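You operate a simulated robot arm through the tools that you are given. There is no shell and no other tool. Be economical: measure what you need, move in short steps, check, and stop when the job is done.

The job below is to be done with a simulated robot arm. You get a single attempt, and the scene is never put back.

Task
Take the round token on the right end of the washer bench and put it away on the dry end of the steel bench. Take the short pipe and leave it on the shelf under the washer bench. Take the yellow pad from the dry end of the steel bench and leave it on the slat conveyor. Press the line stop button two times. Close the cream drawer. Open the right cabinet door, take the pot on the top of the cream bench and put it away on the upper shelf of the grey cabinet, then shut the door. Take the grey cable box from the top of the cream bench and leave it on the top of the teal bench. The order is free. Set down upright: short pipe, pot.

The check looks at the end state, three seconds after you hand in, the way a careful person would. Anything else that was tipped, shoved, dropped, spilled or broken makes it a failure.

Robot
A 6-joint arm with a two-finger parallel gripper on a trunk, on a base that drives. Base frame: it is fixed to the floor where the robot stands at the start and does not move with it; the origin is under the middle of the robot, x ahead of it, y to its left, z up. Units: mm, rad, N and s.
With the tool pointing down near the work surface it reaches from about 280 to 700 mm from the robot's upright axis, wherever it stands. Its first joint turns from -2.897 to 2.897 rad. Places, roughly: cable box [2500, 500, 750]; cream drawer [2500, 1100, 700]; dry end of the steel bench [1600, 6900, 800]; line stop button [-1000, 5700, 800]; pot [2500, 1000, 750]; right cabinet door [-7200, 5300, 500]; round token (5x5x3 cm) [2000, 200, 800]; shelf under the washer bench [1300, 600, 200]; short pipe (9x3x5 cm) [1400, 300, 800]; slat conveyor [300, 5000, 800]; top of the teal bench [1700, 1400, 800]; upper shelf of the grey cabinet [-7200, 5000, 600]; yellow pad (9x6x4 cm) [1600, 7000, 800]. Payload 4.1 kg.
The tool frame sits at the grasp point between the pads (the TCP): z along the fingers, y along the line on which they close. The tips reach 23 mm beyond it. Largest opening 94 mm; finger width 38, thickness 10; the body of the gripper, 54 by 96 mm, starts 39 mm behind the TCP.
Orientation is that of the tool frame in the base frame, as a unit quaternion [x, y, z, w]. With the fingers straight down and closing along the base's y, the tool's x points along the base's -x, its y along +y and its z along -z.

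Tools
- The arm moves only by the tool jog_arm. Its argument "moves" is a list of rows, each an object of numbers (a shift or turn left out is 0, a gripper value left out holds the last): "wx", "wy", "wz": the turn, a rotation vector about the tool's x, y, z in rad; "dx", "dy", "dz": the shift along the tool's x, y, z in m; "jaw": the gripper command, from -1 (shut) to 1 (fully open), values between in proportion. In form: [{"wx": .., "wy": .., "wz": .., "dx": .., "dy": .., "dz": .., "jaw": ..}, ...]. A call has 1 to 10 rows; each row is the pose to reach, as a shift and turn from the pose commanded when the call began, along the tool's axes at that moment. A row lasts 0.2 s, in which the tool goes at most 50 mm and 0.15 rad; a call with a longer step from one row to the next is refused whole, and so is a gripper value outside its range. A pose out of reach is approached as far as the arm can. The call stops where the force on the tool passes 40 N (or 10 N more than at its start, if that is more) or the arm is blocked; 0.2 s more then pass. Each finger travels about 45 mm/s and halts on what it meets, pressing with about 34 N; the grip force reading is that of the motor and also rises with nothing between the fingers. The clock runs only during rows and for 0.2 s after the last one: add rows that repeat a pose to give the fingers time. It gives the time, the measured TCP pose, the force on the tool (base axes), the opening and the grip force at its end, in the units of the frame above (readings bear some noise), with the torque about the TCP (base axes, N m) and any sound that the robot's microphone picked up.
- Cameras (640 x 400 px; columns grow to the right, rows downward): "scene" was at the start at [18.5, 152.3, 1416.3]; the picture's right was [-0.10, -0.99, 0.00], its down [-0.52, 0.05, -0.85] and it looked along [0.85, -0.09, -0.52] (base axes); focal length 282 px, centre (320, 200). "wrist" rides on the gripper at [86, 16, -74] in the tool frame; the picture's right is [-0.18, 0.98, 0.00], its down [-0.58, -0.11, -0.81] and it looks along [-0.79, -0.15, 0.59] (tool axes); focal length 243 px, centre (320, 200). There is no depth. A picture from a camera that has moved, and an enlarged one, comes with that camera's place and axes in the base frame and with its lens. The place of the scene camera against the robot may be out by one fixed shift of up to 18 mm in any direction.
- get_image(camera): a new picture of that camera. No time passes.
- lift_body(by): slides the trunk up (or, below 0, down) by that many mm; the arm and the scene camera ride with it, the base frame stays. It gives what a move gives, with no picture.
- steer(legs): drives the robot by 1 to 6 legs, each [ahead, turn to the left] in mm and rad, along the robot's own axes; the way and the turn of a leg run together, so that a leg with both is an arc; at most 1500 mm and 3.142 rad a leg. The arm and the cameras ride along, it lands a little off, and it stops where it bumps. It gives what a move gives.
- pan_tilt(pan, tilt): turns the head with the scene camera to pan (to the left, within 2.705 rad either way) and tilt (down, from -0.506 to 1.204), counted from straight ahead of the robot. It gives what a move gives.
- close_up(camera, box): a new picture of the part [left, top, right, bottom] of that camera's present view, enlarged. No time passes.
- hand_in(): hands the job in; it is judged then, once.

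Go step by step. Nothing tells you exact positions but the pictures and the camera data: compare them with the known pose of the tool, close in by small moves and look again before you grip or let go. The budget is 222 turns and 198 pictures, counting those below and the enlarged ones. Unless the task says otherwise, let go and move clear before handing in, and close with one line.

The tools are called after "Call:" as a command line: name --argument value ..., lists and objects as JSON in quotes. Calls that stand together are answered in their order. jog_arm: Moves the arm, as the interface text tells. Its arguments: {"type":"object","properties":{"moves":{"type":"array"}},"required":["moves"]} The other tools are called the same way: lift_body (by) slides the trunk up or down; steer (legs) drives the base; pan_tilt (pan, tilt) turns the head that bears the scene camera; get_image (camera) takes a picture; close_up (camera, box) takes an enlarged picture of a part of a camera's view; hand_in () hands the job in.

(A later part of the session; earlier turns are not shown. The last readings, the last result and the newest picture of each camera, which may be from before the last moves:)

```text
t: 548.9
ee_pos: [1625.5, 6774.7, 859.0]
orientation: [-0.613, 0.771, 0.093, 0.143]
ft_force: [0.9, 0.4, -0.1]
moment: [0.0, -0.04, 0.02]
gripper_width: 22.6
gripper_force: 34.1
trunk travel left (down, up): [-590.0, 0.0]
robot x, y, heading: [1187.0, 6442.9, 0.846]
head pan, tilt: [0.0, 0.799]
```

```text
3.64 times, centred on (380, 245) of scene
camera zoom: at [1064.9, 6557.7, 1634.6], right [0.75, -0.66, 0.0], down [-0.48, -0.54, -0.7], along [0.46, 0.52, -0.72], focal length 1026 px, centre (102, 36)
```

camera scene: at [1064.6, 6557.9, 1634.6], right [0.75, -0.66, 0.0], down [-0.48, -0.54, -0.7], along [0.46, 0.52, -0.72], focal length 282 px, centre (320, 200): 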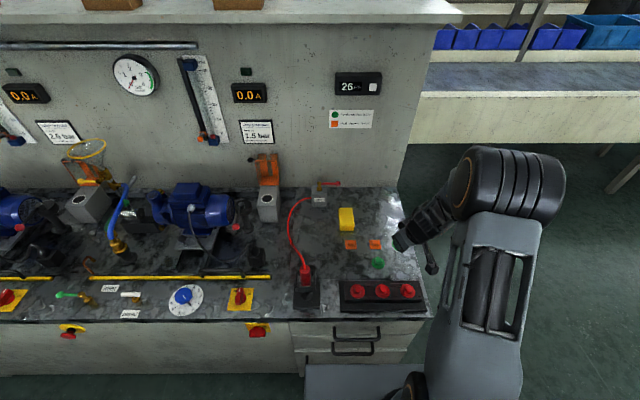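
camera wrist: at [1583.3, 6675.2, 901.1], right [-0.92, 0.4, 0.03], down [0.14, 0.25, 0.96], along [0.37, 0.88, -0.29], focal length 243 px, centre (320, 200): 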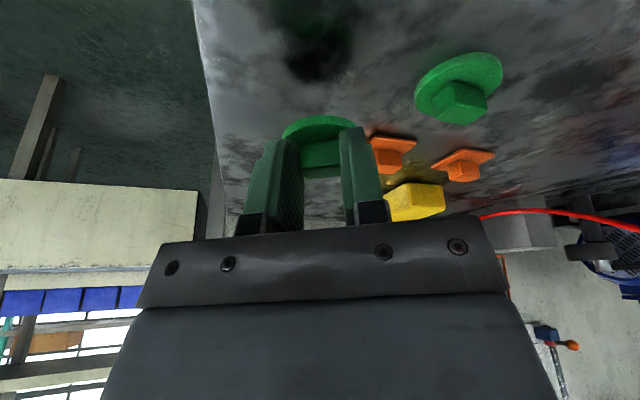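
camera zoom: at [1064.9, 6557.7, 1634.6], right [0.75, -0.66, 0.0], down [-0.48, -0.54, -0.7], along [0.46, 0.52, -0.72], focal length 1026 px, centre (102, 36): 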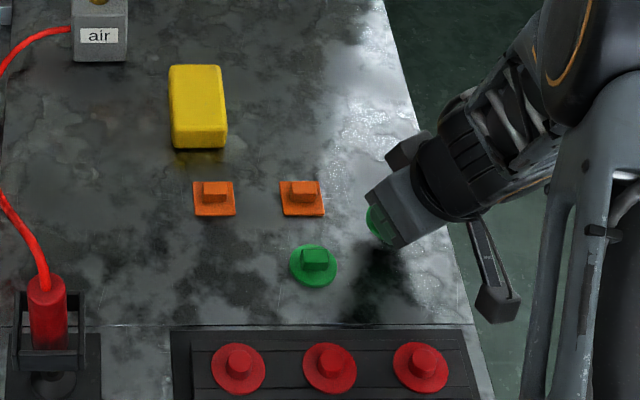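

Clear spot below. I'll lower gently.

Call:
jog_arm --moves '[{"dx": 0.0037, "dz": 0.0104}, {"dx": 0.0067, "dz": 0.0189}, {"dx": 0.0077, "dz": 0.0217}, {"dx": 0.0077, "dz": 0.0217}]'

Call:
jog_arm --moves '[{"dx": 0.001, "dz": 0.0028}, {"dx": 0.001, "dz": 0.0028}]'

Call:
get_image --camera "wrist"

```text
t: 549.9
ee_pos: [1625.7, 6775.0, 837.4]
orientation: [-0.612, 0.772, 0.093, 0.143]
ft_force: [0.3, 0.5, -1.0]
moment: [0.01, 0.01, 0.01]
gripper_width: 22.4
gripper_force: 34.0
trunk travel left (down, up): [-590.0, 0.0]
robot x, y, heading: [1187.3, 6442.2, 0.851]
head pan, tilt: [0.0, 0.799]
```

```text
t: 550.5
ee_pos: [1626.0, 6775.1, 835.3]
orientation: [-0.611, 0.773, 0.093, 0.143]
ft_force: [-0.6, 0.4, 0.7]
moment: [-0.03, 0.02, -0.04]
gripper_width: 22.5
gripper_force: 34.0
trunk travel left (down, up): [-590.0, 0.0]
robot x, y, heading: [1187.2, 6433.3, 0.847]
head pan, tilt: [0.0, 0.799]
```

```text
66 pictures are left
camera wrist: at [1584.2, 6674.9, 876.2], right [-0.92, 0.4, 0.03], down [0.14, 0.25, 0.96], along [0.37, 0.88, -0.29], focal length 243 px, centre (320, 200)
```

wrist: 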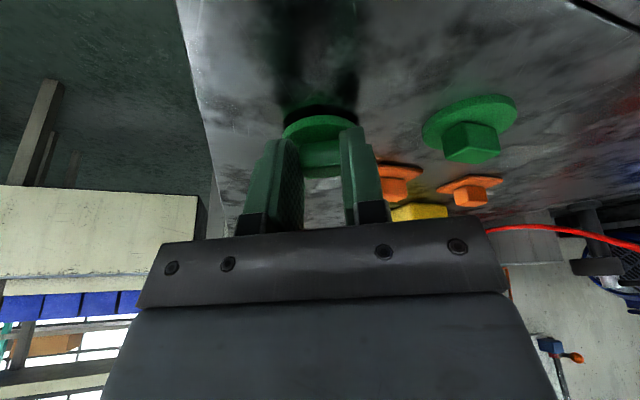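

Almost at contact. I'll step down until contact.

Call:
jog_arm --moves '[{"dx": 0.0007, "dz": 0.0019}, {"dx": 0.0013, "dz": 0.0038}, {"dx": 0.0013, "dz": 0.0038}]'

```text
t: 551.3
ee_pos: [1626.4, 6774.5, 832.8]
orientation: [-0.612, 0.772, 0.093, 0.143]
ft_force: [0.3, -0.4, 7.4]
moment: [0.1, 0.17, 0.0]
gripper_width: 22.7
gripper_force: 33.9
trunk travel left (down, up): [-590.0, 0.0]
robot x, y, heading: [1189.7, 6434.7, 0.842]
head pan, tilt: [0.0, 0.799]
```

Contact. I'll release and retract along the tool axis.

Call:
jog_arm --moves '[{"jaw": -0.1}, {"jaw": -0.1}, {"jaw": -0.1}, {"dz": -0.02}, {"dz": -0.05}, {"dz": -0.09}, {"dz": -0.13}]'

Call:
get_image --camera "wrist"

Call:
close_up --camera "scene" --box '[320, 180, 440, 300]'

```text
t: 552.9
ee_pos: [1612.5, 6733.1, 953.4]
orientation: [-0.612, 0.772, 0.093, 0.142]
ft_force: [-1.3, 0.2, 0.5]
moment: [0.01, 0.01, -0.02]
gripper_width: 42.2
gripper_force: 0.0
trunk travel left (down, up): [-590.0, 0.0]
robot x, y, heading: [1186.4, 6436.3, 0.847]
head pan, tilt: [0.0, 0.799]
```

```text
65 pictures are left
camera wrist: at [1569.2, 6633.7, 994.9], right [-0.92, 0.4, 0.03], down [0.14, 0.25, 0.96], along [0.37, 0.88, -0.29], focal length 243 px, centre (320, 200)
```

wrist: 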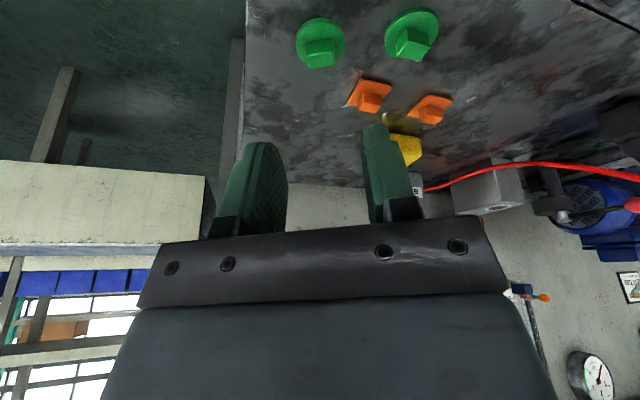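

```text
3.33 times, centred on (380, 240) of scene
camera zoom: at [1064.5, 6557.2, 1634.6], right [0.75, -0.66, 0.0], down [-0.48, -0.54, -0.7], along [0.46, 0.52, -0.72], focal length 940 px, centre (120, 67)
```

zoom: 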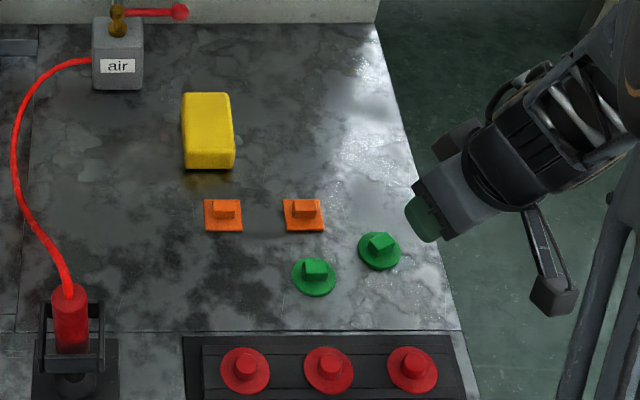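

The token is placed. Next is the yellow pad: its long side points away from me, so I need the tool heading straight ahead. I'll increase the lean and yaw right.

Call:
jog_arm --moves '[{"wy": -0.12, "jaw": 1}, {"wy": -0.24}, {"wy": -0.24}]'

Call:
jog_arm --moves '[{"wx": 0.07, "wz": 0.104}, {"wx": 0.14, "wz": 0.208}, {"wx": 0.21, "wz": 0.312}, {"wx": 0.28, "wz": 0.415}, {"wx": 0.28, "wz": 0.415}]'

Call:
get_image --camera "scene"

```text
t: 553.7
ee_pos: [1612.7, 6733.8, 953.6]
orientation: [-0.597, 0.749, 0.166, 0.234]
ft_force: [0.3, 1.1, -0.3]
moment: [0.01, 0.01, -0.01]
gripper_width: 93.7
gripper_force: 0.1
trunk travel left (down, up): [-590.0, 0.0]
robot x, y, heading: [1184.5, 6438.3, 0.841]
head pan, tilt: [0.0, 0.799]
```

```text
t: 554.9
ee_pos: [1612.4, 6733.0, 953.4]
orientation: [-0.391, 0.872, 0.105, 0.275]
ft_force: [0.9, -1.0, -0.1]
moment: [0.0, 0.0, 0.02]
gripper_width: 94.2
gripper_force: 0.0
trunk travel left (down, up): [-590.0, 0.0]
robot x, y, heading: [1190.0, 6435.6, 0.847]
head pan, tilt: [0.0, 0.799]
```

```text
63 pictures are left
camera scene: at [1064.9, 6557.7, 1634.6], right [0.75, -0.66, 0.0], down [-0.48, -0.54, -0.7], along [0.46, 0.52, -0.72], focal length 282 px, centre (320, 200)
```

scene: 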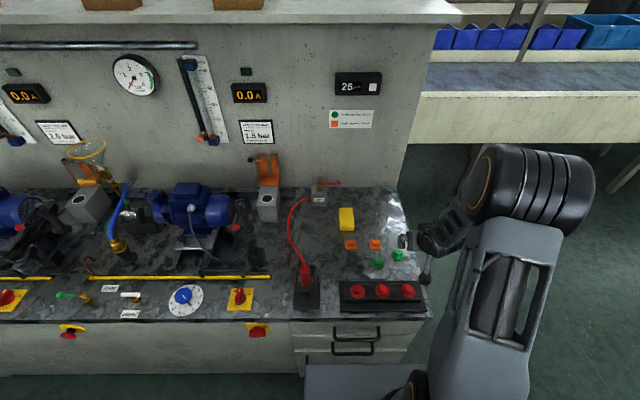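

The tool now points straight ahead. I'll reduce the lean a bit so the wrist camera clears the markers, drive 40 mm closer, and move towards the pad at height.

Call:
jog_arm --moves '[{"wy": 0.07}, {"wy": 0.14}, {"wy": 0.14}]'

Call:
steer --legs '[[40, 0]]'

```text
t: 555.7
ee_pos: [1610.9, 6734.7, 953.1]
orientation: [-0.397, 0.884, 0.091, 0.231]
ft_force: [-0.2, -0.1, 0.3]
moment: [-0.02, 0.01, 0.01]
gripper_width: 94.0
gripper_force: 0.0
trunk travel left (down, up): [-590.0, 0.0]
robot x, y, heading: [1187.2, 6437.5, 0.848]
head pan, tilt: [0.0, 0.799]
```

```text
t: 556.6
ee_pos: [1638.2, 6765.5, 953.7]
orientation: [-0.398, 0.884, 0.09, 0.229]
ft_force: [-0.1, 0.5, -0.3]
moment: [0.0, -0.02, 0.03]
gripper_width: 93.9
gripper_force: 0.0
trunk travel left (down, up): [-590.0, 0.0]
robot x, y, heading: [1214.9, 6464.9, 0.846]
head pan, tilt: [0.0, 0.799]
```

Call:
jog_arm --moves '[{"dx": -0.018, "dy": 0.038, "dz": 0.015}, {"dx": -0.036, "dy": 0.076, "dz": 0.03}, {"dx": -0.055, "dy": 0.114, "dz": 0.05}, {"dx": -0.074, "dy": 0.15, "dz": 0.075}, {"dx": -0.0936, "dy": 0.1885, "dz": 0.095}, {"dx": -0.0936, "dy": 0.1885, "dz": 0.1118}, {"dx": -0.0936, "dy": 0.1885, "dz": 0.1118}]'

Call:
get_image --camera "wrist"

Call:
close_up --camera "scene" --box '[320, 180, 440, 300]'

```text
t: 558.2
ee_pos: [1590.5, 6991.5, 894.7]
orientation: [-0.398, 0.883, 0.09, 0.23]
ft_force: [0.4, -0.2, -0.2]
moment: [-0.02, -0.03, 0.02]
gripper_width: 94.0
gripper_force: 0.1
trunk travel left (down, up): [-590.0, 0.0]
robot x, y, heading: [1213.7, 6468.5, 0.846]
head pan, tilt: [0.0, 0.799]
```

```text
62 pictures are left
camera wrist: at [1501.8, 6919.6, 918.9], right [-0.63, 0.78, 0.07], down [0.15, 0.03, 0.99], along [0.77, 0.63, -0.14], focal length 243 px, centre (320, 200)
```

wrist: 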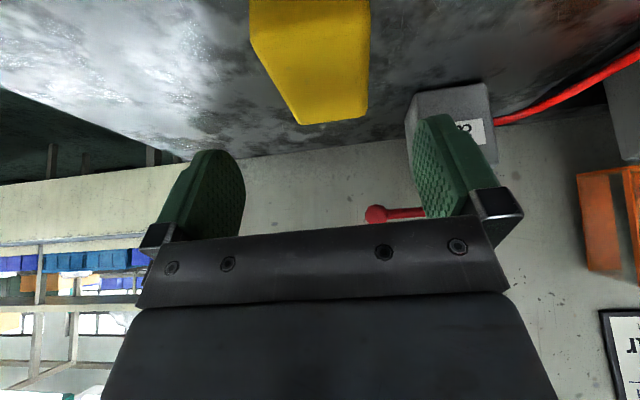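

```text
3.33 times, centred on (380, 240) of scene
camera zoom: at [1091.9, 6587.9, 1634.7], right [0.75, -0.66, 0.0], down [-0.48, -0.54, -0.7], along [0.46, 0.52, -0.72], focal length 940 px, centre (120, 67)
```

zoom: 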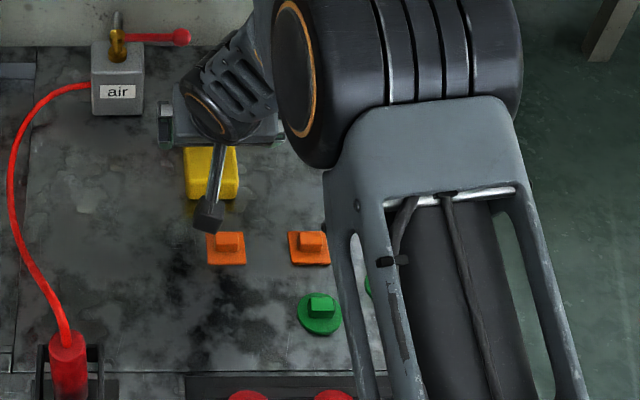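

Aligned over the pad within a few millimetres. I'll descend and grip.

Call:
jog_arm --moves '[{"dx": 0.01, "dy": 0.004, "dz": 0.018}, {"dx": 0.02, "dy": 0.004, "dz": 0.037}, {"dx": 0.0295, "dy": 0.004, "dz": 0.0546}, {"dx": 0.0295, "dy": 0.004, "dz": 0.0546}]'

Call:
get_image --camera "wrist"

```text
t: 559.2
ee_pos: [1587.7, 6993.3, 832.0]
orientation: [-0.397, 0.884, 0.09, 0.23]
ft_force: [-0.8, 0.3, 0.5]
moment: [0.01, 0.03, 0.01]
gripper_width: 93.8
gripper_force: 0.0
trunk travel left (down, up): [-590.0, 0.0]
robot x, y, heading: [1210.9, 6467.5, 0.846]
head pan, tilt: [0.0, 0.799]
```

```text
60 pictures are left
camera wrist: at [1499.2, 6921.8, 857.3], right [-0.63, 0.78, 0.07], down [0.15, 0.04, 0.99], along [0.77, 0.63, -0.14], focal length 243 px, centre (320, 200)
```

wrist: 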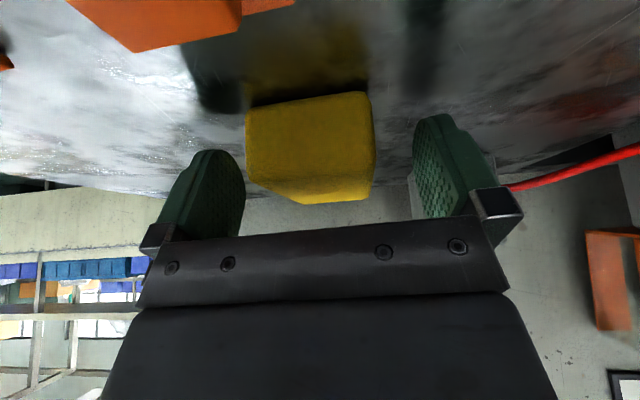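

Call:
jog_arm --moves '[{"jaw": -1}, {}, {}, {}, {}, {}]'

Call:
jog_arm --moves '[{"dx": -0.014, "dz": -0.026}, {"dx": -0.033, "dz": -0.062}, {"dx": -0.052, "dz": -0.097}, {"dx": -0.071, "dz": -0.132}]'

Call:
get_image --camera "wrist"

```text
t: 560.6
ee_pos: [1586.5, 6993.4, 833.2]
orientation: [-0.397, 0.884, 0.09, 0.23]
ft_force: [0.6, -1.0, 0.8]
moment: [-0.01, 0.03, 0.0]
gripper_width: 54.2
gripper_force: 34.0
trunk travel left (down, up): [-590.0, 0.0]
robot x, y, heading: [1215.1, 6465.8, 0.847]
head pan, tilt: [0.0, 0.799]
```

```text
t: 561.6
ee_pos: [1581.2, 6996.7, 982.2]
orientation: [-0.397, 0.884, 0.09, 0.23]
ft_force: [-0.9, -0.1, -0.4]
moment: [-0.03, 0.0, 0.01]
gripper_width: 54.1
gripper_force: 34.3
trunk travel left (down, up): [-590.0, 0.0]
robot x, y, heading: [1217.3, 6465.0, 0.847]
head pan, tilt: [0.0, 0.799]
```

```text
59 pictures are left
camera wrist: at [1493.2, 6924.6, 1006.6], right [-0.63, 0.78, 0.07], down [0.15, 0.04, 0.99], along [0.77, 0.63, -0.14], focal length 243 px, centre (320, 200)
```

wrist: 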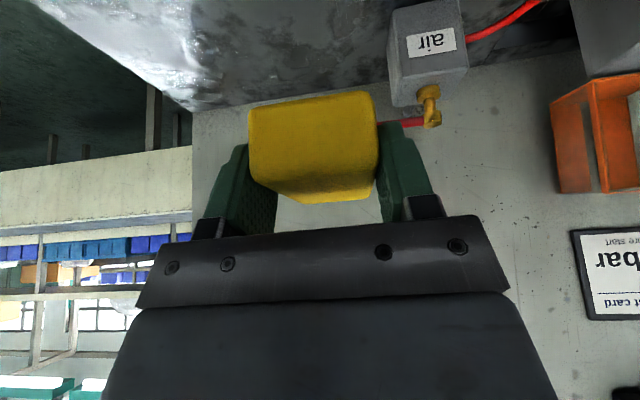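

The pad is held. The slats can only be reached from the front aisle, so I go back around the end. I'll retract the arm, back out and drive along the aisle.

Call:
steer --legs '[[-480, 0]]'

Call:
jog_arm --moves '[{"dx": 0.035, "dz": -0.019}, {"dx": 0.07, "dz": -0.038}, {"dx": 0.105, "dz": -0.057}, {"dx": 0.105, "dz": -0.057}]'

Call:
steer --legs '[[0, 1.571], [1450, 0], [1450, 0], [1450, 0], [1450, 0]]'

```text
t: 564.5
ee_pos: [1263.4, 6641.0, 982.7]
orientation: [-0.399, 0.883, 0.091, 0.231]
ft_force: [-0.9, -0.4, 0.2]
moment: [-0.01, 0.0, -0.01]
gripper_width: 54.1
gripper_force: 34.1
trunk travel left (down, up): [-590.0, 0.0]
robot x, y, heading: [898.5, 6106.8, 0.85]
head pan, tilt: [0.0, 0.799]
```

```text
t: 565.5
ee_pos: [1184.9, 6551.3, 982.6]
orientation: [-0.399, 0.883, 0.091, 0.23]
ft_force: [0.4, -1.0, 0.1]
moment: [0.0, 0.01, 0.02]
gripper_width: 54.0
gripper_force: 34.0
trunk travel left (down, up): [-590.0, 0.0]
robot x, y, heading: [900.0, 6108.2, 0.846]
head pan, tilt: [0.0, 0.799]
```

```text
t: 597.0
ee_pos: [-3824.9, 10330.0, 982.2]
orientation: [0.904, -0.348, -0.226, -0.1]
ft_force: [-0.3, 0.7, 0.3]
moment: [0.0, 0.02, -0.03]
gripper_width: 54.0
gripper_force: 33.8
trunk travel left (down, up): [-590.0, 0.0]
robot x, y, heading: [-3386.5, 10036.1, 2.404]
head pan, tilt: [0.0, 0.799]
```

Call:
steer --legs '[[1200, 0], [0, 1.233], [680, 0], [0, 0.35], [1000, 0], [650, 0]]'

Call:
steer --legs '[[0, 1.571]]'

Call:
pan_tilt --pan 0.0 --tilt 0.35

Call:
get_image --camera "scene"

```text
t: 618.5
ee_pos: [-6314.2, 8879.1, 981.0]
orientation: [0.89, 0.383, -0.231, 0.087]
ft_force: [0.1, 0.1, -0.1]
moment: [-0.01, 0.05, -0.03]
gripper_width: 54.0
gripper_force: 34.2
trunk travel left (down, up): [-590.0, 0.0]
robot x, y, heading: [-6014.6, 9311.4, -2.325]
head pan, tilt: [0.0, 0.799]
```

```text
t: 622.8
ee_pos: [-5567.8, 9022.6, 980.9]
orientation: [0.344, 0.906, -0.099, 0.227]
ft_force: [0.3, -1.0, -0.5]
moment: [0.0, 0.01, -0.04]
gripper_width: 54.0
gripper_force: 34.0
trunk travel left (down, up): [-590.0, 0.0]
robot x, y, heading: [-6008.7, 9310.5, -0.725]
head pan, tilt: [0.0, 0.799]
```

```text
t: 623.7
ee_pos: [-5569.0, 9021.3, 982.5]
orientation: [0.345, 0.906, -0.099, 0.227]
ft_force: [0.5, -0.5, -0.8]
moment: [0.0, -0.02, -0.03]
gripper_width: 54.1
gripper_force: 34.2
trunk travel left (down, up): [-590.0, 0.0]
robot x, y, heading: [-6009.8, 9315.6, -0.724]
head pan, tilt: [0.0, 0.351]
```

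```text
58 pictures are left
camera scene: at [-5885.8, 9408.9, 1674.2], right [-0.66, -0.75, 0.0], down [-0.26, 0.23, -0.94], along [0.7, -0.62, -0.34], focal length 282 px, centre (320, 200)
```

scene: 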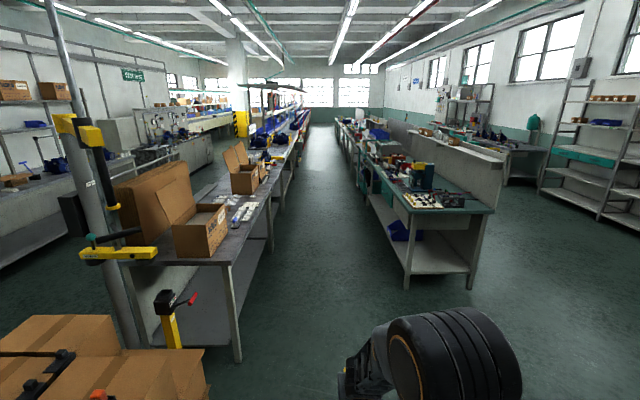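

The inner aisle is clear. I'll drive along it to the slat conveyor.

Call:
steer --legs '[[0, 0.012], [1446, 0], [1446, 0], [1446, 0], [1446, 0], [1446, 0]]'

Call:
pan_tilt --pan 1.1 --tilt 0.6

Call:
get_image --camera "scene"

```text
t: 658.6
ee_pos: [110.6, 4459.5, 980.3]
orientation: [0.334, 0.91, -0.096, 0.228]
ft_force: [0.3, -0.7, -1.9]
moment: [-0.02, 0.01, 0.01]
gripper_width: 54.1
gripper_force: 34.1
trunk travel left (down, up): [-590.0, 0.0]
robot x, y, heading: [-337.2, 4739.3, -0.706]
head pan, tilt: [0.0, 0.351]
```

```text
t: 660.0
ee_pos: [109.2, 4459.6, 980.6]
orientation: [0.334, 0.91, -0.096, 0.227]
ft_force: [0.2, 0.2, 0.1]
moment: [-0.01, 0.02, -0.02]
gripper_width: 54.1
gripper_force: 34.1
trunk travel left (down, up): [-590.0, 0.0]
robot x, y, heading: [-336.9, 4738.8, -0.703]
head pan, tilt: [1.1, 0.6]
```

```text
57 pictures are left
camera scene: at [-205.9, 4933.3, 1651.5], right [0.39, -0.92, 0.0], down [-0.52, -0.22, -0.83], along [0.76, 0.32, -0.56], focal length 282 px, centre (320, 200)
```

scene: 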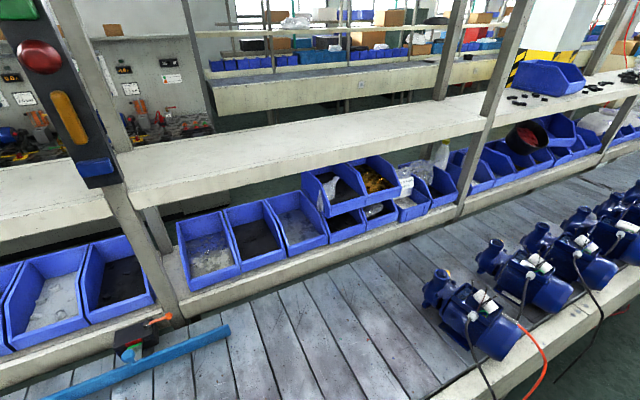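

There are clear slats between the blue bar and the motors, with a target near (211, 5029). I've drifted close to the conveyor, so I'll steer away first and then turn to face it.

Call:
steer --legs '[[0, -0.55], [400, 0], [0, 2.1]]'

Call:
pan_tilt --pan 0.0 --tilt 0.8

Call:
get_image --camera "scene"

Call:
get_image --camera "wrist"

```text
t: 661.9
ee_pos: [-82.8, 4276.5, 980.7]
orientation: [0.551, 0.797, -0.15, 0.196]
ft_force: [0.2, 0.2, -0.4]
moment: [-0.01, 0.0, 0.0]
gripper_width: 53.8
gripper_force: 34.3
trunk travel left (down, up): [-590.0, 0.0]
robot x, y, heading: [-339.2, 4740.0, -1.212]
head pan, tilt: [1.1, 0.6]
stopped in leg 1: the robot was blocked; the commanded pose is now the measured one
```

```text
t: 663.2
ee_pos: [-83.2, 4276.6, 980.7]
orientation: [0.552, 0.797, -0.151, 0.196]
ft_force: [-0.3, 1.0, -0.5]
moment: [0.01, 0.03, -0.02]
gripper_width: 54.0
gripper_force: 33.8
trunk travel left (down, up): [-590.0, 0.0]
robot x, y, heading: [-335.8, 4736.8, -1.213]
head pan, tilt: [0.0, 0.799]
```

```text
56 pictures are left
camera scene: at [-186.4, 4772.0, 1634.6], right [-0.94, -0.35, 0.0], down [-0.25, 0.67, -0.7], along [0.24, -0.65, -0.72], focal length 282 px, centre (320, 200)
```

scene: 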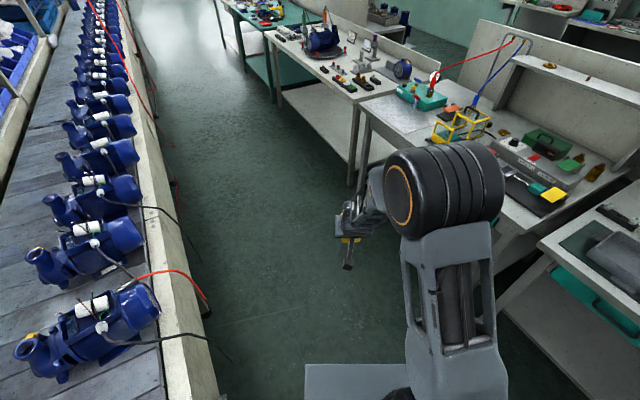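

```text
55 pictures are left
camera wrist: at [-107.1, 4386.4, 1005.7], right [0.98, 0.19, 0.07], down [-0.04, -0.15, 0.99], along [0.2, -0.97, -0.14], focal length 243 px, centre (320, 200)
```

wrist: 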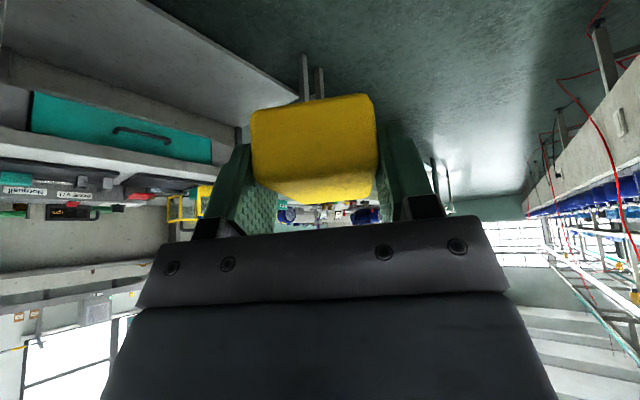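

The base was blocked near the end of the turn, by the conveyor side. I'll drive straight ahead, away from it, before turning.

Call:
steer --legs '[[350, 0]]'

Call:
steer --legs '[[0, 2.05]]'

Call:
get_image --camera "scene"

```text
t: 665.5
ee_pos: [45.2, 3950.0, 981.0]
orientation: [0.547, 0.799, -0.15, 0.197]
ft_force: [-0.8, -0.8, -0.5]
moment: [0.05, -0.05, 0.01]
gripper_width: 54.2
gripper_force: 34.3
trunk travel left (down, up): [-590.0, 0.0]
robot x, y, heading: [-213.1, 4410.0, -1.208]
head pan, tilt: [0.0, 0.799]
```

```text
t: 670.8
ee_pos: [74.5, 4851.2, 980.3]
orientation: [-0.398, 0.884, 0.091, 0.229]
ft_force: [-1.6, 0.1, -1.2]
moment: [-0.01, 0.01, 0.02]
gripper_width: 54.3
gripper_force: 34.1
trunk travel left (down, up): [-590.0, 0.0]
robot x, y, heading: [-214.6, 4409.3, 0.845]
head pan, tilt: [0.0, 0.799]
```

```text
54 pictures are left
camera scene: at [-335.7, 4531.8, 1634.6], right [0.75, -0.67, 0.0], down [-0.48, -0.54, -0.7], along [0.46, 0.52, -0.72], focal length 282 px, centre (320, 200)
```

scene: 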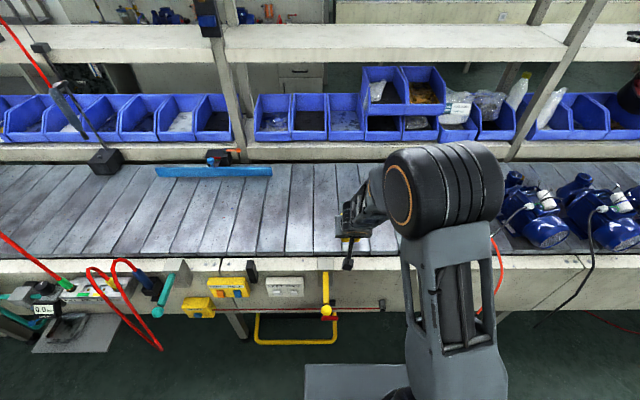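

Clear slats lie right in front. I'll extend over them and lower to about 35 mm above.

Call:
jog_arm --moves '[{"dx": -0.04, "dz": 0.022}, {"dx": -0.08, "dz": 0.043}, {"dx": -0.12, "dz": 0.065}, {"dx": -0.134, "dz": 0.072}, {"dx": -0.115, "dz": 0.107}, {"dx": -0.098, "dz": 0.14}, {"dx": -0.084, "dz": 0.164}, {"dx": -0.084, "dz": 0.164}]'

Call:
get_image --camera "wrist"

Call:
get_image --camera "scene"

```text
t: 672.6
ee_pos: [177.0, 4965.4, 875.5]
orientation: [-0.398, 0.884, 0.091, 0.23]
ft_force: [1.1, -0.3, -0.3]
moment: [-0.03, 0.04, 0.02]
gripper_width: 54.0
gripper_force: 33.6
trunk travel left (down, up): [-590.0, 0.0]
robot x, y, heading: [-215.0, 4411.4, 0.837]
head pan, tilt: [0.0, 0.799]
```

```text
53 pictures are left
camera wrist: at [88.6, 4892.8, 899.2], right [-0.62, 0.78, 0.07], down [0.15, 0.04, 0.99], along [0.77, 0.63, -0.14], focal length 243 px, centre (320, 200)
```

wrist: 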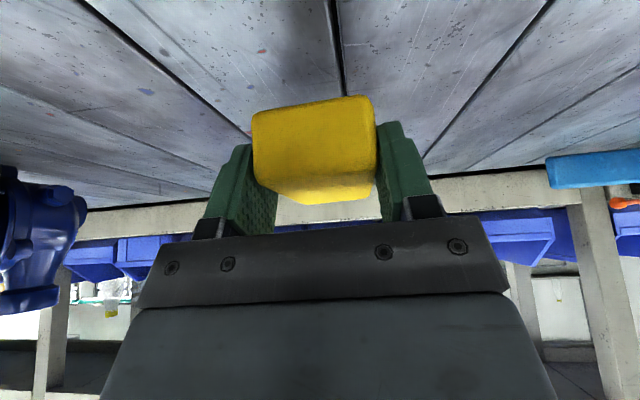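

```text
52 pictures are left
camera scene: at [-335.5, 4531.9, 1634.6], right [0.75, -0.67, 0.0], down [-0.48, -0.54, -0.7], along [0.46, 0.52, -0.72], focal length 282 px, centre (320, 200)
```

scene: 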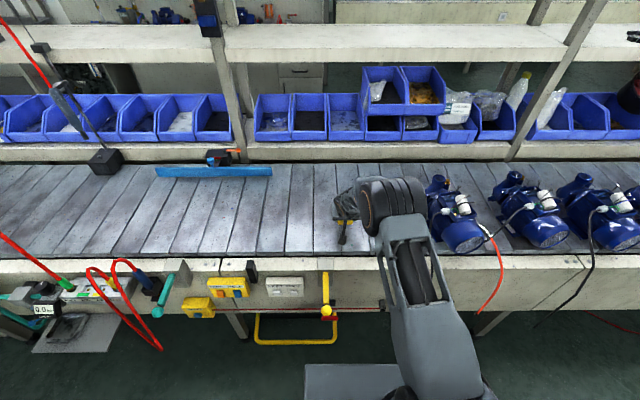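

Over empty slats. I'll lower in small steps to contact.

Call:
jog_arm --moves '[{"dx": 0.0095, "dz": 0.0176}, {"dx": 0.0157, "dz": 0.029}, {"dx": 0.0176, "dz": 0.0326}, {"dx": 0.0176, "dz": 0.0326}]'

Call:
jog_arm --moves '[{"dx": 0.0014, "dz": 0.0026}, {"dx": 0.0014, "dz": 0.0026}]'

```text
t: 673.6
ee_pos: [178.2, 4962.2, 839.6]
orientation: [-0.397, 0.884, 0.09, 0.231]
ft_force: [0.6, 0.6, -0.1]
moment: [0.0, 0.0, -0.01]
gripper_width: 54.2
gripper_force: 33.9
trunk travel left (down, up): [-590.0, 0.0]
robot x, y, heading: [-214.8, 4412.1, 0.846]
head pan, tilt: [0.0, 0.799]
```

```text
t: 674.2
ee_pos: [178.8, 4962.6, 836.1]
orientation: [-0.398, 0.884, 0.091, 0.23]
ft_force: [0.5, 0.2, -1.6]
moment: [-0.01, 0.02, 0.0]
gripper_width: 54.1
gripper_force: 34.4
trunk travel left (down, up): [-590.0, 0.0]
robot x, y, heading: [-215.2, 4410.6, 0.839]
head pan, tilt: [0.0, 0.799]
```

Call:
jog_arm --moves '[{"dx": 0.0014, "dz": 0.0026}, {"dx": 0.0029, "dz": 0.0053}, {"dx": 0.0029, "dz": 0.0053}]'

Call:
get_image --camera "wrist"

```text
t: 675.0
ee_pos: [179.6, 4965.0, 833.8]
orientation: [-0.397, 0.883, 0.092, 0.233]
ft_force: [-0.2, 0.4, 12.7]
moment: [0.33, 0.23, 0.02]
gripper_width: 54.0
gripper_force: 34.8
trunk travel left (down, up): [-590.0, 0.0]
robot x, y, heading: [-214.8, 4410.8, 0.842]
head pan, tilt: [0.0, 0.799]
```

```text
51 pictures are left
camera wrist: at [91.2, 4891.1, 857.5], right [-0.62, 0.78, 0.07], down [0.14, 0.03, 0.99], along [0.77, 0.63, -0.13], focal length 243 px, centre (320, 200)
```

wrist: 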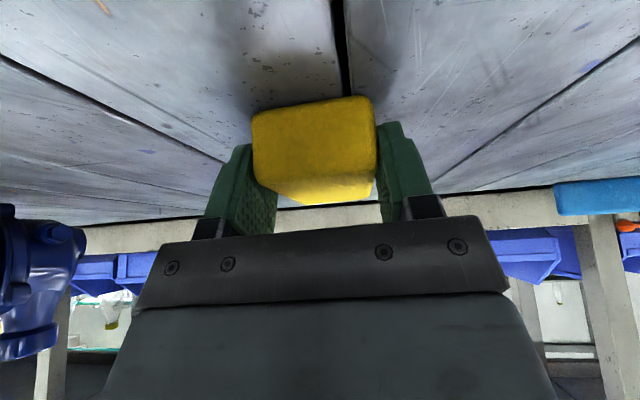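

Contact. I'll release and retract.

Call:
jog_arm --moves '[{"dz": -0.002, "jaw": 0.6}, {"dz": -0.002}, {"dz": -0.002}, {"dz": -0.02}, {"dz": -0.06}, {"dz": -0.1}, {"dz": -0.14}, {"dz": -0.18}]'

Call:
get_image --camera "wrist"

```text
t: 676.8
ee_pos: [120.7, 4899.5, 989.2]
orientation: [-0.397, 0.884, 0.09, 0.231]
ft_force: [-0.6, 0.4, 0.2]
moment: [-0.01, 0.02, 0.01]
gripper_width: 75.1
gripper_force: 0.0
trunk travel left (down, up): [-590.0, 0.0]
robot x, y, heading: [-213.5, 4410.0, 0.848]
head pan, tilt: [0.0, 0.799]
```

```text
50 pictures are left
camera wrist: at [31.2, 4826.6, 1014.5], right [-0.62, 0.78, 0.06], down [0.15, 0.04, 0.99], along [0.77, 0.63, -0.14], focal length 243 px, centre (320, 200)
```

wrist: 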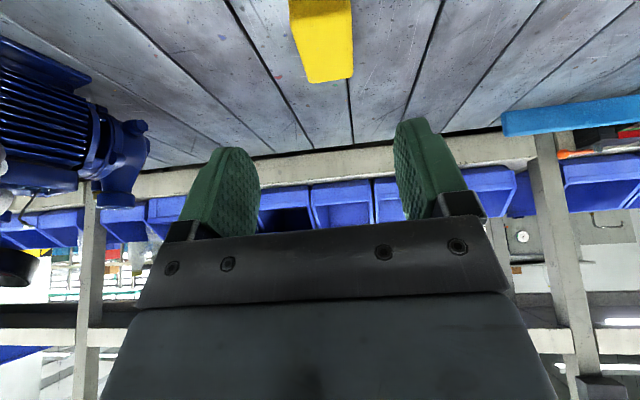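

The pad lies on the slats. Now to the pot: I'll back off, turn, and drive back along the aisle to the cream bench.

Call:
steer --legs '[[-150, 0], [0, -1.571], [1430, 0], [1430, 0], [1400, 0]]'

Call:
steer --legs '[[0, -1.571]]'

Call:
get_image --camera "scene"

```text
t: 701.6
ee_pos: [3342.2, 1225.7, 990.1]
orientation: [0.338, 0.908, -0.097, 0.227]
ft_force: [-0.4, -0.5, 0.4]
moment: [0.02, 0.02, 0.0]
gripper_width: 74.9
gripper_force: 0.0
trunk travel left (down, up): [-590.0, 0.0]
robot x, y, heading: [2843.5, 1553.3, -0.716]
head pan, tilt: [0.0, 0.799]
```

```text
t: 705.9
ee_pos: [2511.5, 1064.8, 990.5]
orientation: [0.883, 0.397, -0.231, 0.09]
ft_force: [-0.1, 0.1, -0.2]
moment: [0.0, 0.04, 0.0]
gripper_width: 75.4
gripper_force: 0.1
trunk travel left (down, up): [-590.0, 0.0]
robot x, y, heading: [2848.9, 1550.3, -2.3]
head pan, tilt: [0.0, 0.799]
```

```text
49 pictures are left
camera scene: at [2945.8, 1421.9, 1634.7], right [-0.75, 0.67, 0.0], down [0.48, 0.53, -0.7], along [-0.46, -0.52, -0.72], focal length 282 px, centre (320, 200)
```

scene: 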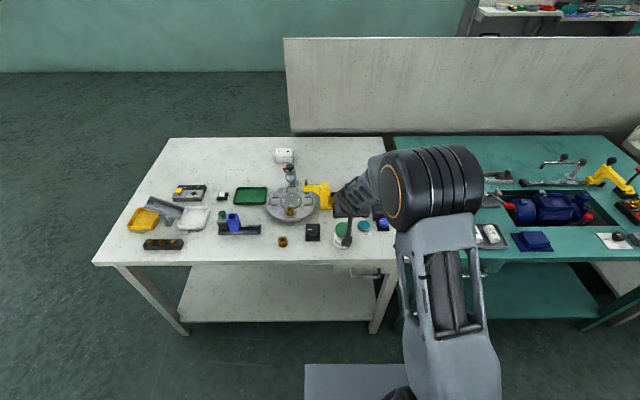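

I'm right over the pot. I'll retract the arm towards me, increase the lean to about 57°, and look.

Call:
jog_arm --moves '[{"dx": 0.04, "dz": -0.021}, {"dx": 0.08, "dz": -0.043}, {"dx": 0.12, "dz": -0.065, "wy": -0.12}, {"dx": 0.132, "dz": -0.071, "wy": -0.25}, {"dx": 0.132, "dz": -0.071, "wy": -0.38}, {"dx": 0.132, "dz": -0.071, "wy": -0.5}, {"dx": 0.132, "dz": -0.071, "wy": -0.5, "jaw": 1}]'

Call:
get_image --camera "wrist"

Call:
get_image --camera "scene"

```text
t: 707.5
ee_pos: [2615.5, 1167.7, 1008.5]
orientation: [0.799, 0.365, -0.443, 0.177]
ft_force: [-0.4, -0.9, 0.4]
moment: [0.01, 0.01, 0.02]
gripper_width: 93.9
gripper_force: 0.1
out of reach, approached as far as the arm can: row 6, 7
trunk travel left (down, up): [-590.0, 0.0]
robot x, y, heading: [2848.1, 1555.6, -2.3]
head pan, tilt: [0.0, 0.799]
```

```text
48 pictures are left
camera wrist: at [2698.4, 1238.3, 975.1], right [0.66, -0.74, 0.11], down [0.19, 0.31, 0.93], along [-0.72, -0.6, 0.35], focal length 243 px, centre (320, 200)
```

wrist: 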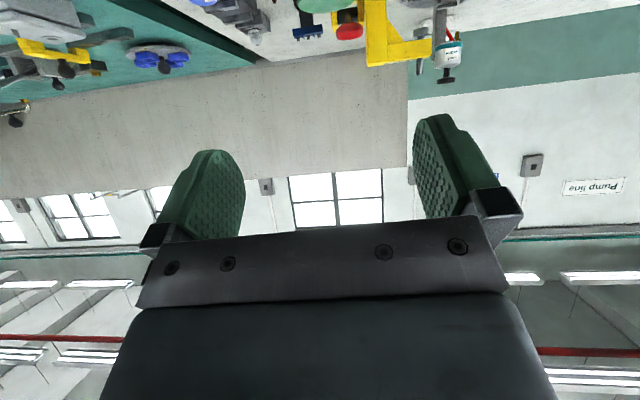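

```text
47 pictures are left
camera scene: at [2946.1, 1421.8, 1634.6], right [-0.75, 0.67, 0.0], down [0.48, 0.53, -0.7], along [-0.47, -0.52, -0.72], focal length 282 px, centre (320, 200)
```

scene: 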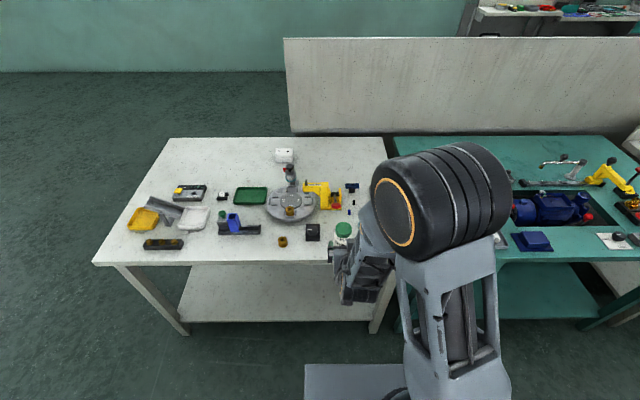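

I'll lower with the trunk to bring the tool to jar height and check the wrist view.

Call:
lift_body --by -125

Call:
get_image --camera "wrist"

Call:
get_image --camera "scene"

```text
t: 709.0
ee_pos: [2614.1, 1168.3, 881.6]
orientation: [0.8, 0.365, -0.443, 0.176]
ft_force: [-0.7, -0.6, 0.7]
moment: [0.02, -0.03, 0.03]
gripper_width: 94.2
gripper_force: 0.0
trunk travel left (down, up): [-465.0, 125.0]
robot x, y, heading: [2849.4, 1556.9, -2.298]
head pan, tilt: [0.0, 0.799]
```

```text
46 pictures are left
camera wrist: at [2698.3, 1238.4, 850.2], right [0.66, -0.74, 0.11], down [0.19, 0.31, 0.93], along [-0.72, -0.6, 0.35], focal length 243 px, centre (320, 200)
```

wrist: 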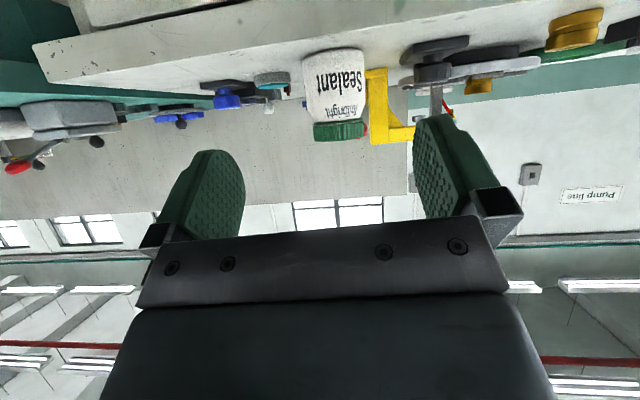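

```text
45 pictures are left
camera scene: at [2946.0, 1422.0, 1509.7], right [-0.75, 0.67, 0.0], down [0.48, 0.53, -0.7], along [-0.46, -0.52, -0.72], focal length 282 px, centre (320, 200)
```

scene: 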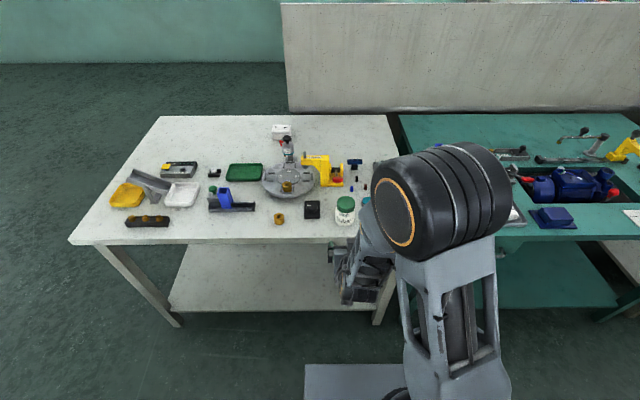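

The jar centre is about (2499, 1034) and the jar is about 85 mm tall. I'll ease the lean slightly and advance most of the way, then check.

Call:
jog_arm --moves '[{"wy": 0.08, "dz": 0.01}, {"wy": 0.15, "dx": -0.01, "dz": 0.03, "dy": 0.002}, {"wy": 0.15, "dx": -0.022, "dz": 0.06, "dy": 0.004}, {"wy": 0.15, "dx": -0.032, "dz": 0.085, "dy": 0.005}, {"wy": 0.15, "dx": -0.032, "dz": 0.085, "dy": 0.005}]'

Call:
get_image --camera "wrist"

Call:
close_up --camera "scene" --box '[290, 160, 410, 280]'

```text
t: 710.2
ee_pos: [2557.8, 1100.4, 861.2]
orientation: [0.831, 0.376, -0.382, 0.148]
ft_force: [1.0, 0.1, 0.5]
moment: [0.0, -0.04, 0.02]
gripper_width: 94.0
gripper_force: 0.0
trunk travel left (down, up): [-465.0, 125.0]
robot x, y, heading: [2847.8, 1551.2, -2.302]
head pan, tilt: [0.0, 0.799]
```

```text
44 pictures are left
camera wrist: at [2644.4, 1172.3, 846.8], right [0.65, -0.75, 0.1], down [0.09, 0.21, 0.97], along [-0.76, -0.62, 0.2], focal length 243 px, centre (320, 200)
```

wrist: 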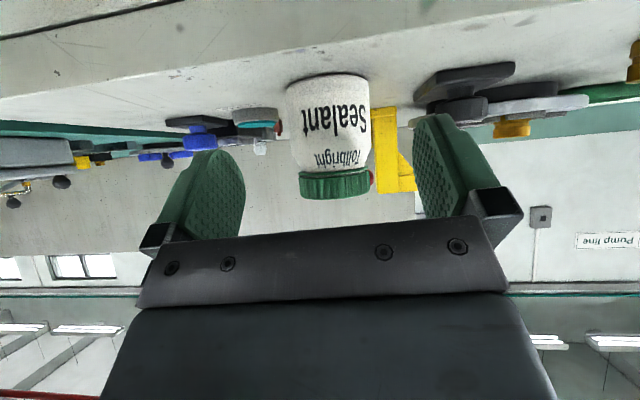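

```text
3.33 times, centred on (350, 220) of scene
camera zoom: at [2945.9, 1421.8, 1509.6], right [-0.75, 0.67, 0.0], down [0.48, 0.53, -0.7], along [-0.46, -0.52, -0.72], focal length 940 px, centre (220, 133)
```

zoom: 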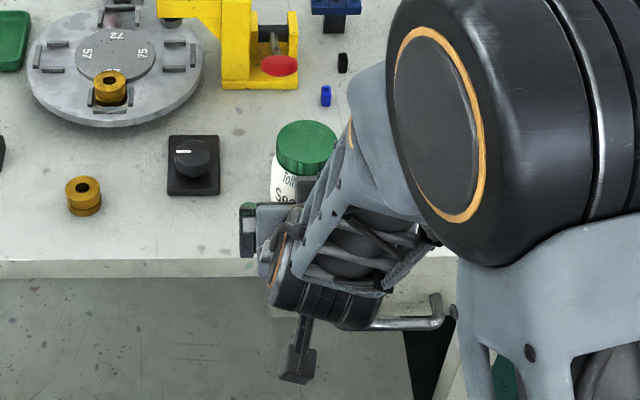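

The jar is centred: about 69 mm diameter, z 800–882. I'll advance to it and grip.

Call:
jog_arm --moves '[{"dx": -0.015, "dz": 0.03}, {"dx": -0.028, "dz": 0.058}, {"dx": -0.0376, "dz": 0.077}, {"dx": -0.0376, "dz": 0.077}]'

Call:
get_image --camera "wrist"

```text
t: 711.2
ee_pos: [2502.4, 1038.7, 843.8]
orientation: [0.83, 0.376, -0.385, 0.15]
ft_force: [4.8, 4.4, 20.1]
moment: [0.06, -0.12, 0.0]
gripper_width: 94.0
gripper_force: 0.1
trunk travel left (down, up): [-465.0, 125.0]
robot x, y, heading: [2847.9, 1549.7, -2.297]
head pan, tilt: [0.0, 0.799]
```

```text
42 pictures are left
camera wrist: at [2588.2, 1111.2, 826.8], right [0.65, -0.75, 0.1], down [0.1, 0.21, 0.97], along [-0.75, -0.62, 0.21], focal length 243 px, centre (320, 200)
```

wrist: 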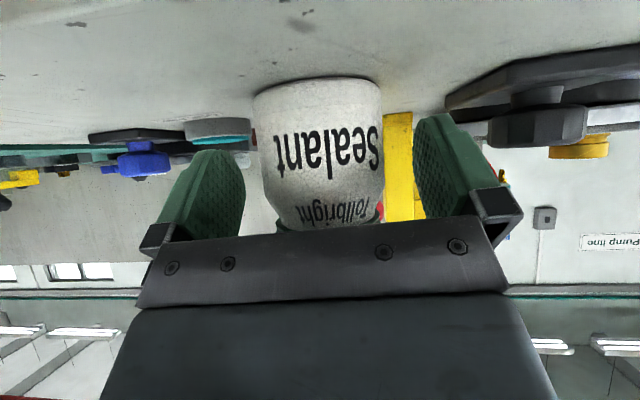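

A light contact with the bench, probably the wrist camera. I'll raise 8 mm and grip.

Call:
jog_arm --moves '[{"dx": -0.0075, "dz": -0.0066}, {"dx": -0.0075, "dz": -0.0066, "jaw": -1}, {"dx": -0.0075, "dz": -0.0066}, {"dx": -0.0075, "dz": -0.0066}, {"dx": -0.0075, "dz": -0.0066}, {"dx": -0.0075, "dz": -0.0066}]'

Call:
lift_body --by 125

Call:
get_image --camera "wrist"

```text
t: 712.6
ee_pos: [2500.3, 1037.4, 849.8]
orientation: [0.831, 0.377, -0.381, 0.148]
ft_force: [-0.2, 0.1, -0.7]
moment: [0.01, -0.02, -0.01]
gripper_width: 60.0
gripper_force: 33.7
trunk travel left (down, up): [-465.0, 125.0]
robot x, y, heading: [2846.0, 1554.2, -2.301]
head pan, tilt: [0.0, 0.799]
```

```text
t: 714.2
ee_pos: [2500.6, 1037.5, 973.6]
orientation: [0.831, 0.376, -0.382, 0.149]
ft_force: [0.5, 0.4, -1.5]
moment: [0.02, -0.03, 0.04]
gripper_width: 60.1
gripper_force: 33.9
trunk travel left (down, up): [-590.0, 0.0]
robot x, y, heading: [2845.3, 1553.6, -2.295]
head pan, tilt: [0.0, 0.799]
```

```text
41 pictures are left
camera wrist: at [2588.3, 1110.8, 959.0], right [0.65, -0.76, 0.1], down [0.09, 0.21, 0.97], along [-0.76, -0.62, 0.2], focal length 243 px, centre (320, 200)
```

wrist: 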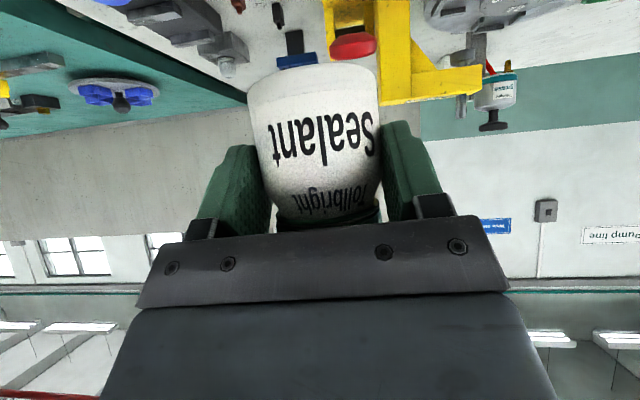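

The pot is held. I'll back off from the bench, turn, and drive along the inner aisle to the cabinet.

Call:
steer --legs '[[-180, 0], [0, -1.53], [1450, 0], [1450, 0], [1450, 0], [0, 0]]'

```text
t: 740.2
ee_pos: [-1009.6, 4687.0, 975.3]
orientation: [0.865, -0.288, -0.381, -0.15]
ft_force: [0.1, 0.7, -1.6]
moment: [0.04, -0.02, -0.02]
gripper_width: 59.9
gripper_force: 33.5
trunk travel left (down, up): [-590.0, 0.0]
robot x, y, heading: [-468.3, 4383.6, 2.486]
head pan, tilt: [0.0, 0.799]
```

Call:
steer --legs '[[0, -0.08], [1475, 0], [1475, 0], [1475, 0], [1475, 0]]'

```text
t: 768.8
ee_pos: [-5415.7, 8650.3, 974.4]
orientation: [0.854, -0.32, -0.375, -0.165]
ft_force: [0.0, -0.3, -1.9]
moment: [-0.02, 0.0, 0.01]
gripper_width: 59.8
gripper_force: 33.9
trunk travel left (down, up): [-590.0, 0.0]
robot x, y, heading: [-4900.1, 8304.5, 2.411]
head pan, tilt: [0.0, 0.799]
```

I'm past the bench end. I'll turn left and approach the open cabinet.

Call:
steer --legs '[[0, 1.671], [1400, 0], [1350, 0], [0, -0.095]]'

Call:
pan_tilt --pan 0.0 --tilt 0.65

Call:
get_image --camera "scene"

```text
t: 786.6
ee_pos: [-6803.7, 5565.2, 973.9]
orientation: [0.828, 0.384, -0.38, 0.152]
ft_force: [-1.0, -0.5, -1.5]
moment: [0.02, 0.01, 0.0]
gripper_width: 60.0
gripper_force: 34.0
trunk travel left (down, up): [-590.0, 0.0]
robot x, y, heading: [-6465.6, 6089.0, -2.285]
head pan, tilt: [0.0, 0.799]
```

```text
t: 787.3
ee_pos: [-6804.6, 5564.1, 974.1]
orientation: [0.828, 0.384, -0.38, 0.152]
ft_force: [0.6, 0.1, -2.6]
moment: [0.01, 0.0, 0.0]
gripper_width: 59.8
gripper_force: 34.3
trunk travel left (down, up): [-590.0, 0.0]
robot x, y, heading: [-6471.6, 6086.8, -2.287]
head pan, tilt: [0.0, 0.649]
```

```text
40 pictures are left
camera scene: at [-6370.3, 5951.6, 1647.2], right [-0.76, 0.65, 0.0], down [0.4, 0.46, -0.8], along [-0.52, -0.6, -0.61], focal length 282 px, centre (320, 200)
```

scene: 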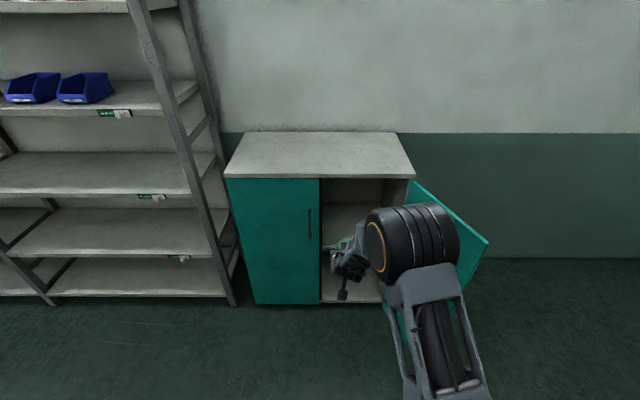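

Facing the open cabinet. I'll lower the trunk to shelf level and look through the wrist camera.

Call:
lift_body --by -300

Call:
get_image --camera "wrist"

Call:
get_image --camera "scene"

```text
t: 790.3
ee_pos: [-6803.0, 5564.9, 674.3]
orientation: [0.828, 0.383, -0.381, 0.152]
ft_force: [0.2, 0.1, -1.5]
moment: [-0.02, -0.01, -0.01]
gripper_width: 60.0
gripper_force: 34.0
trunk travel left (down, up): [-290.0, 300.0]
robot x, y, heading: [-6466.4, 6088.6, -2.28]
head pan, tilt: [0.0, 0.649]
```

```text
39 pictures are left
camera wrist: at [-6718.5, 5639.2, 659.1], right [0.66, -0.74, 0.1], down [0.09, 0.21, 0.97], along [-0.74, -0.64, 0.2], focal length 243 px, centre (320, 200)
```

wrist: 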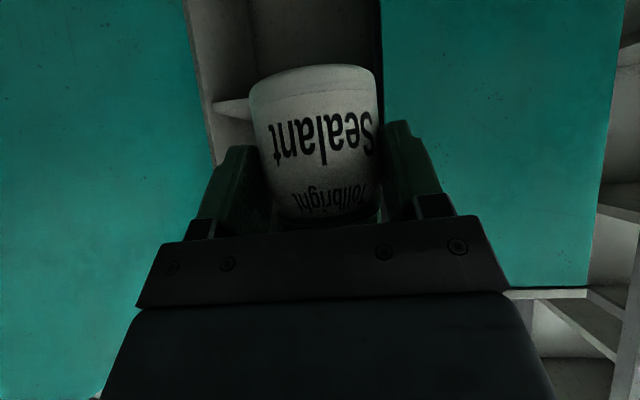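

```text
38 pictures are left
camera scene: at [-6370.3, 5951.6, 1347.3], right [-0.76, 0.65, 0.0], down [0.4, 0.46, -0.8], along [-0.52, -0.6, -0.6], focal length 282 px, centre (320, 200)
```

scene: 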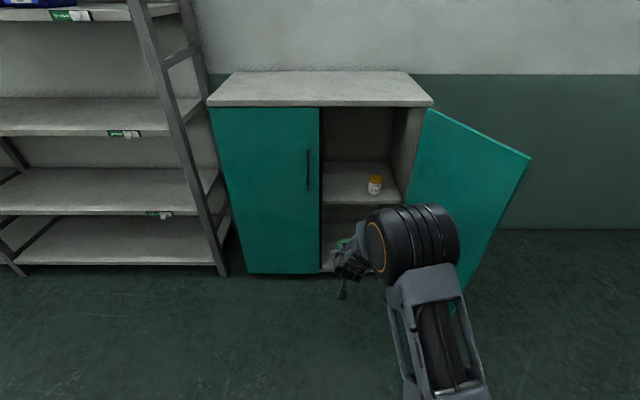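

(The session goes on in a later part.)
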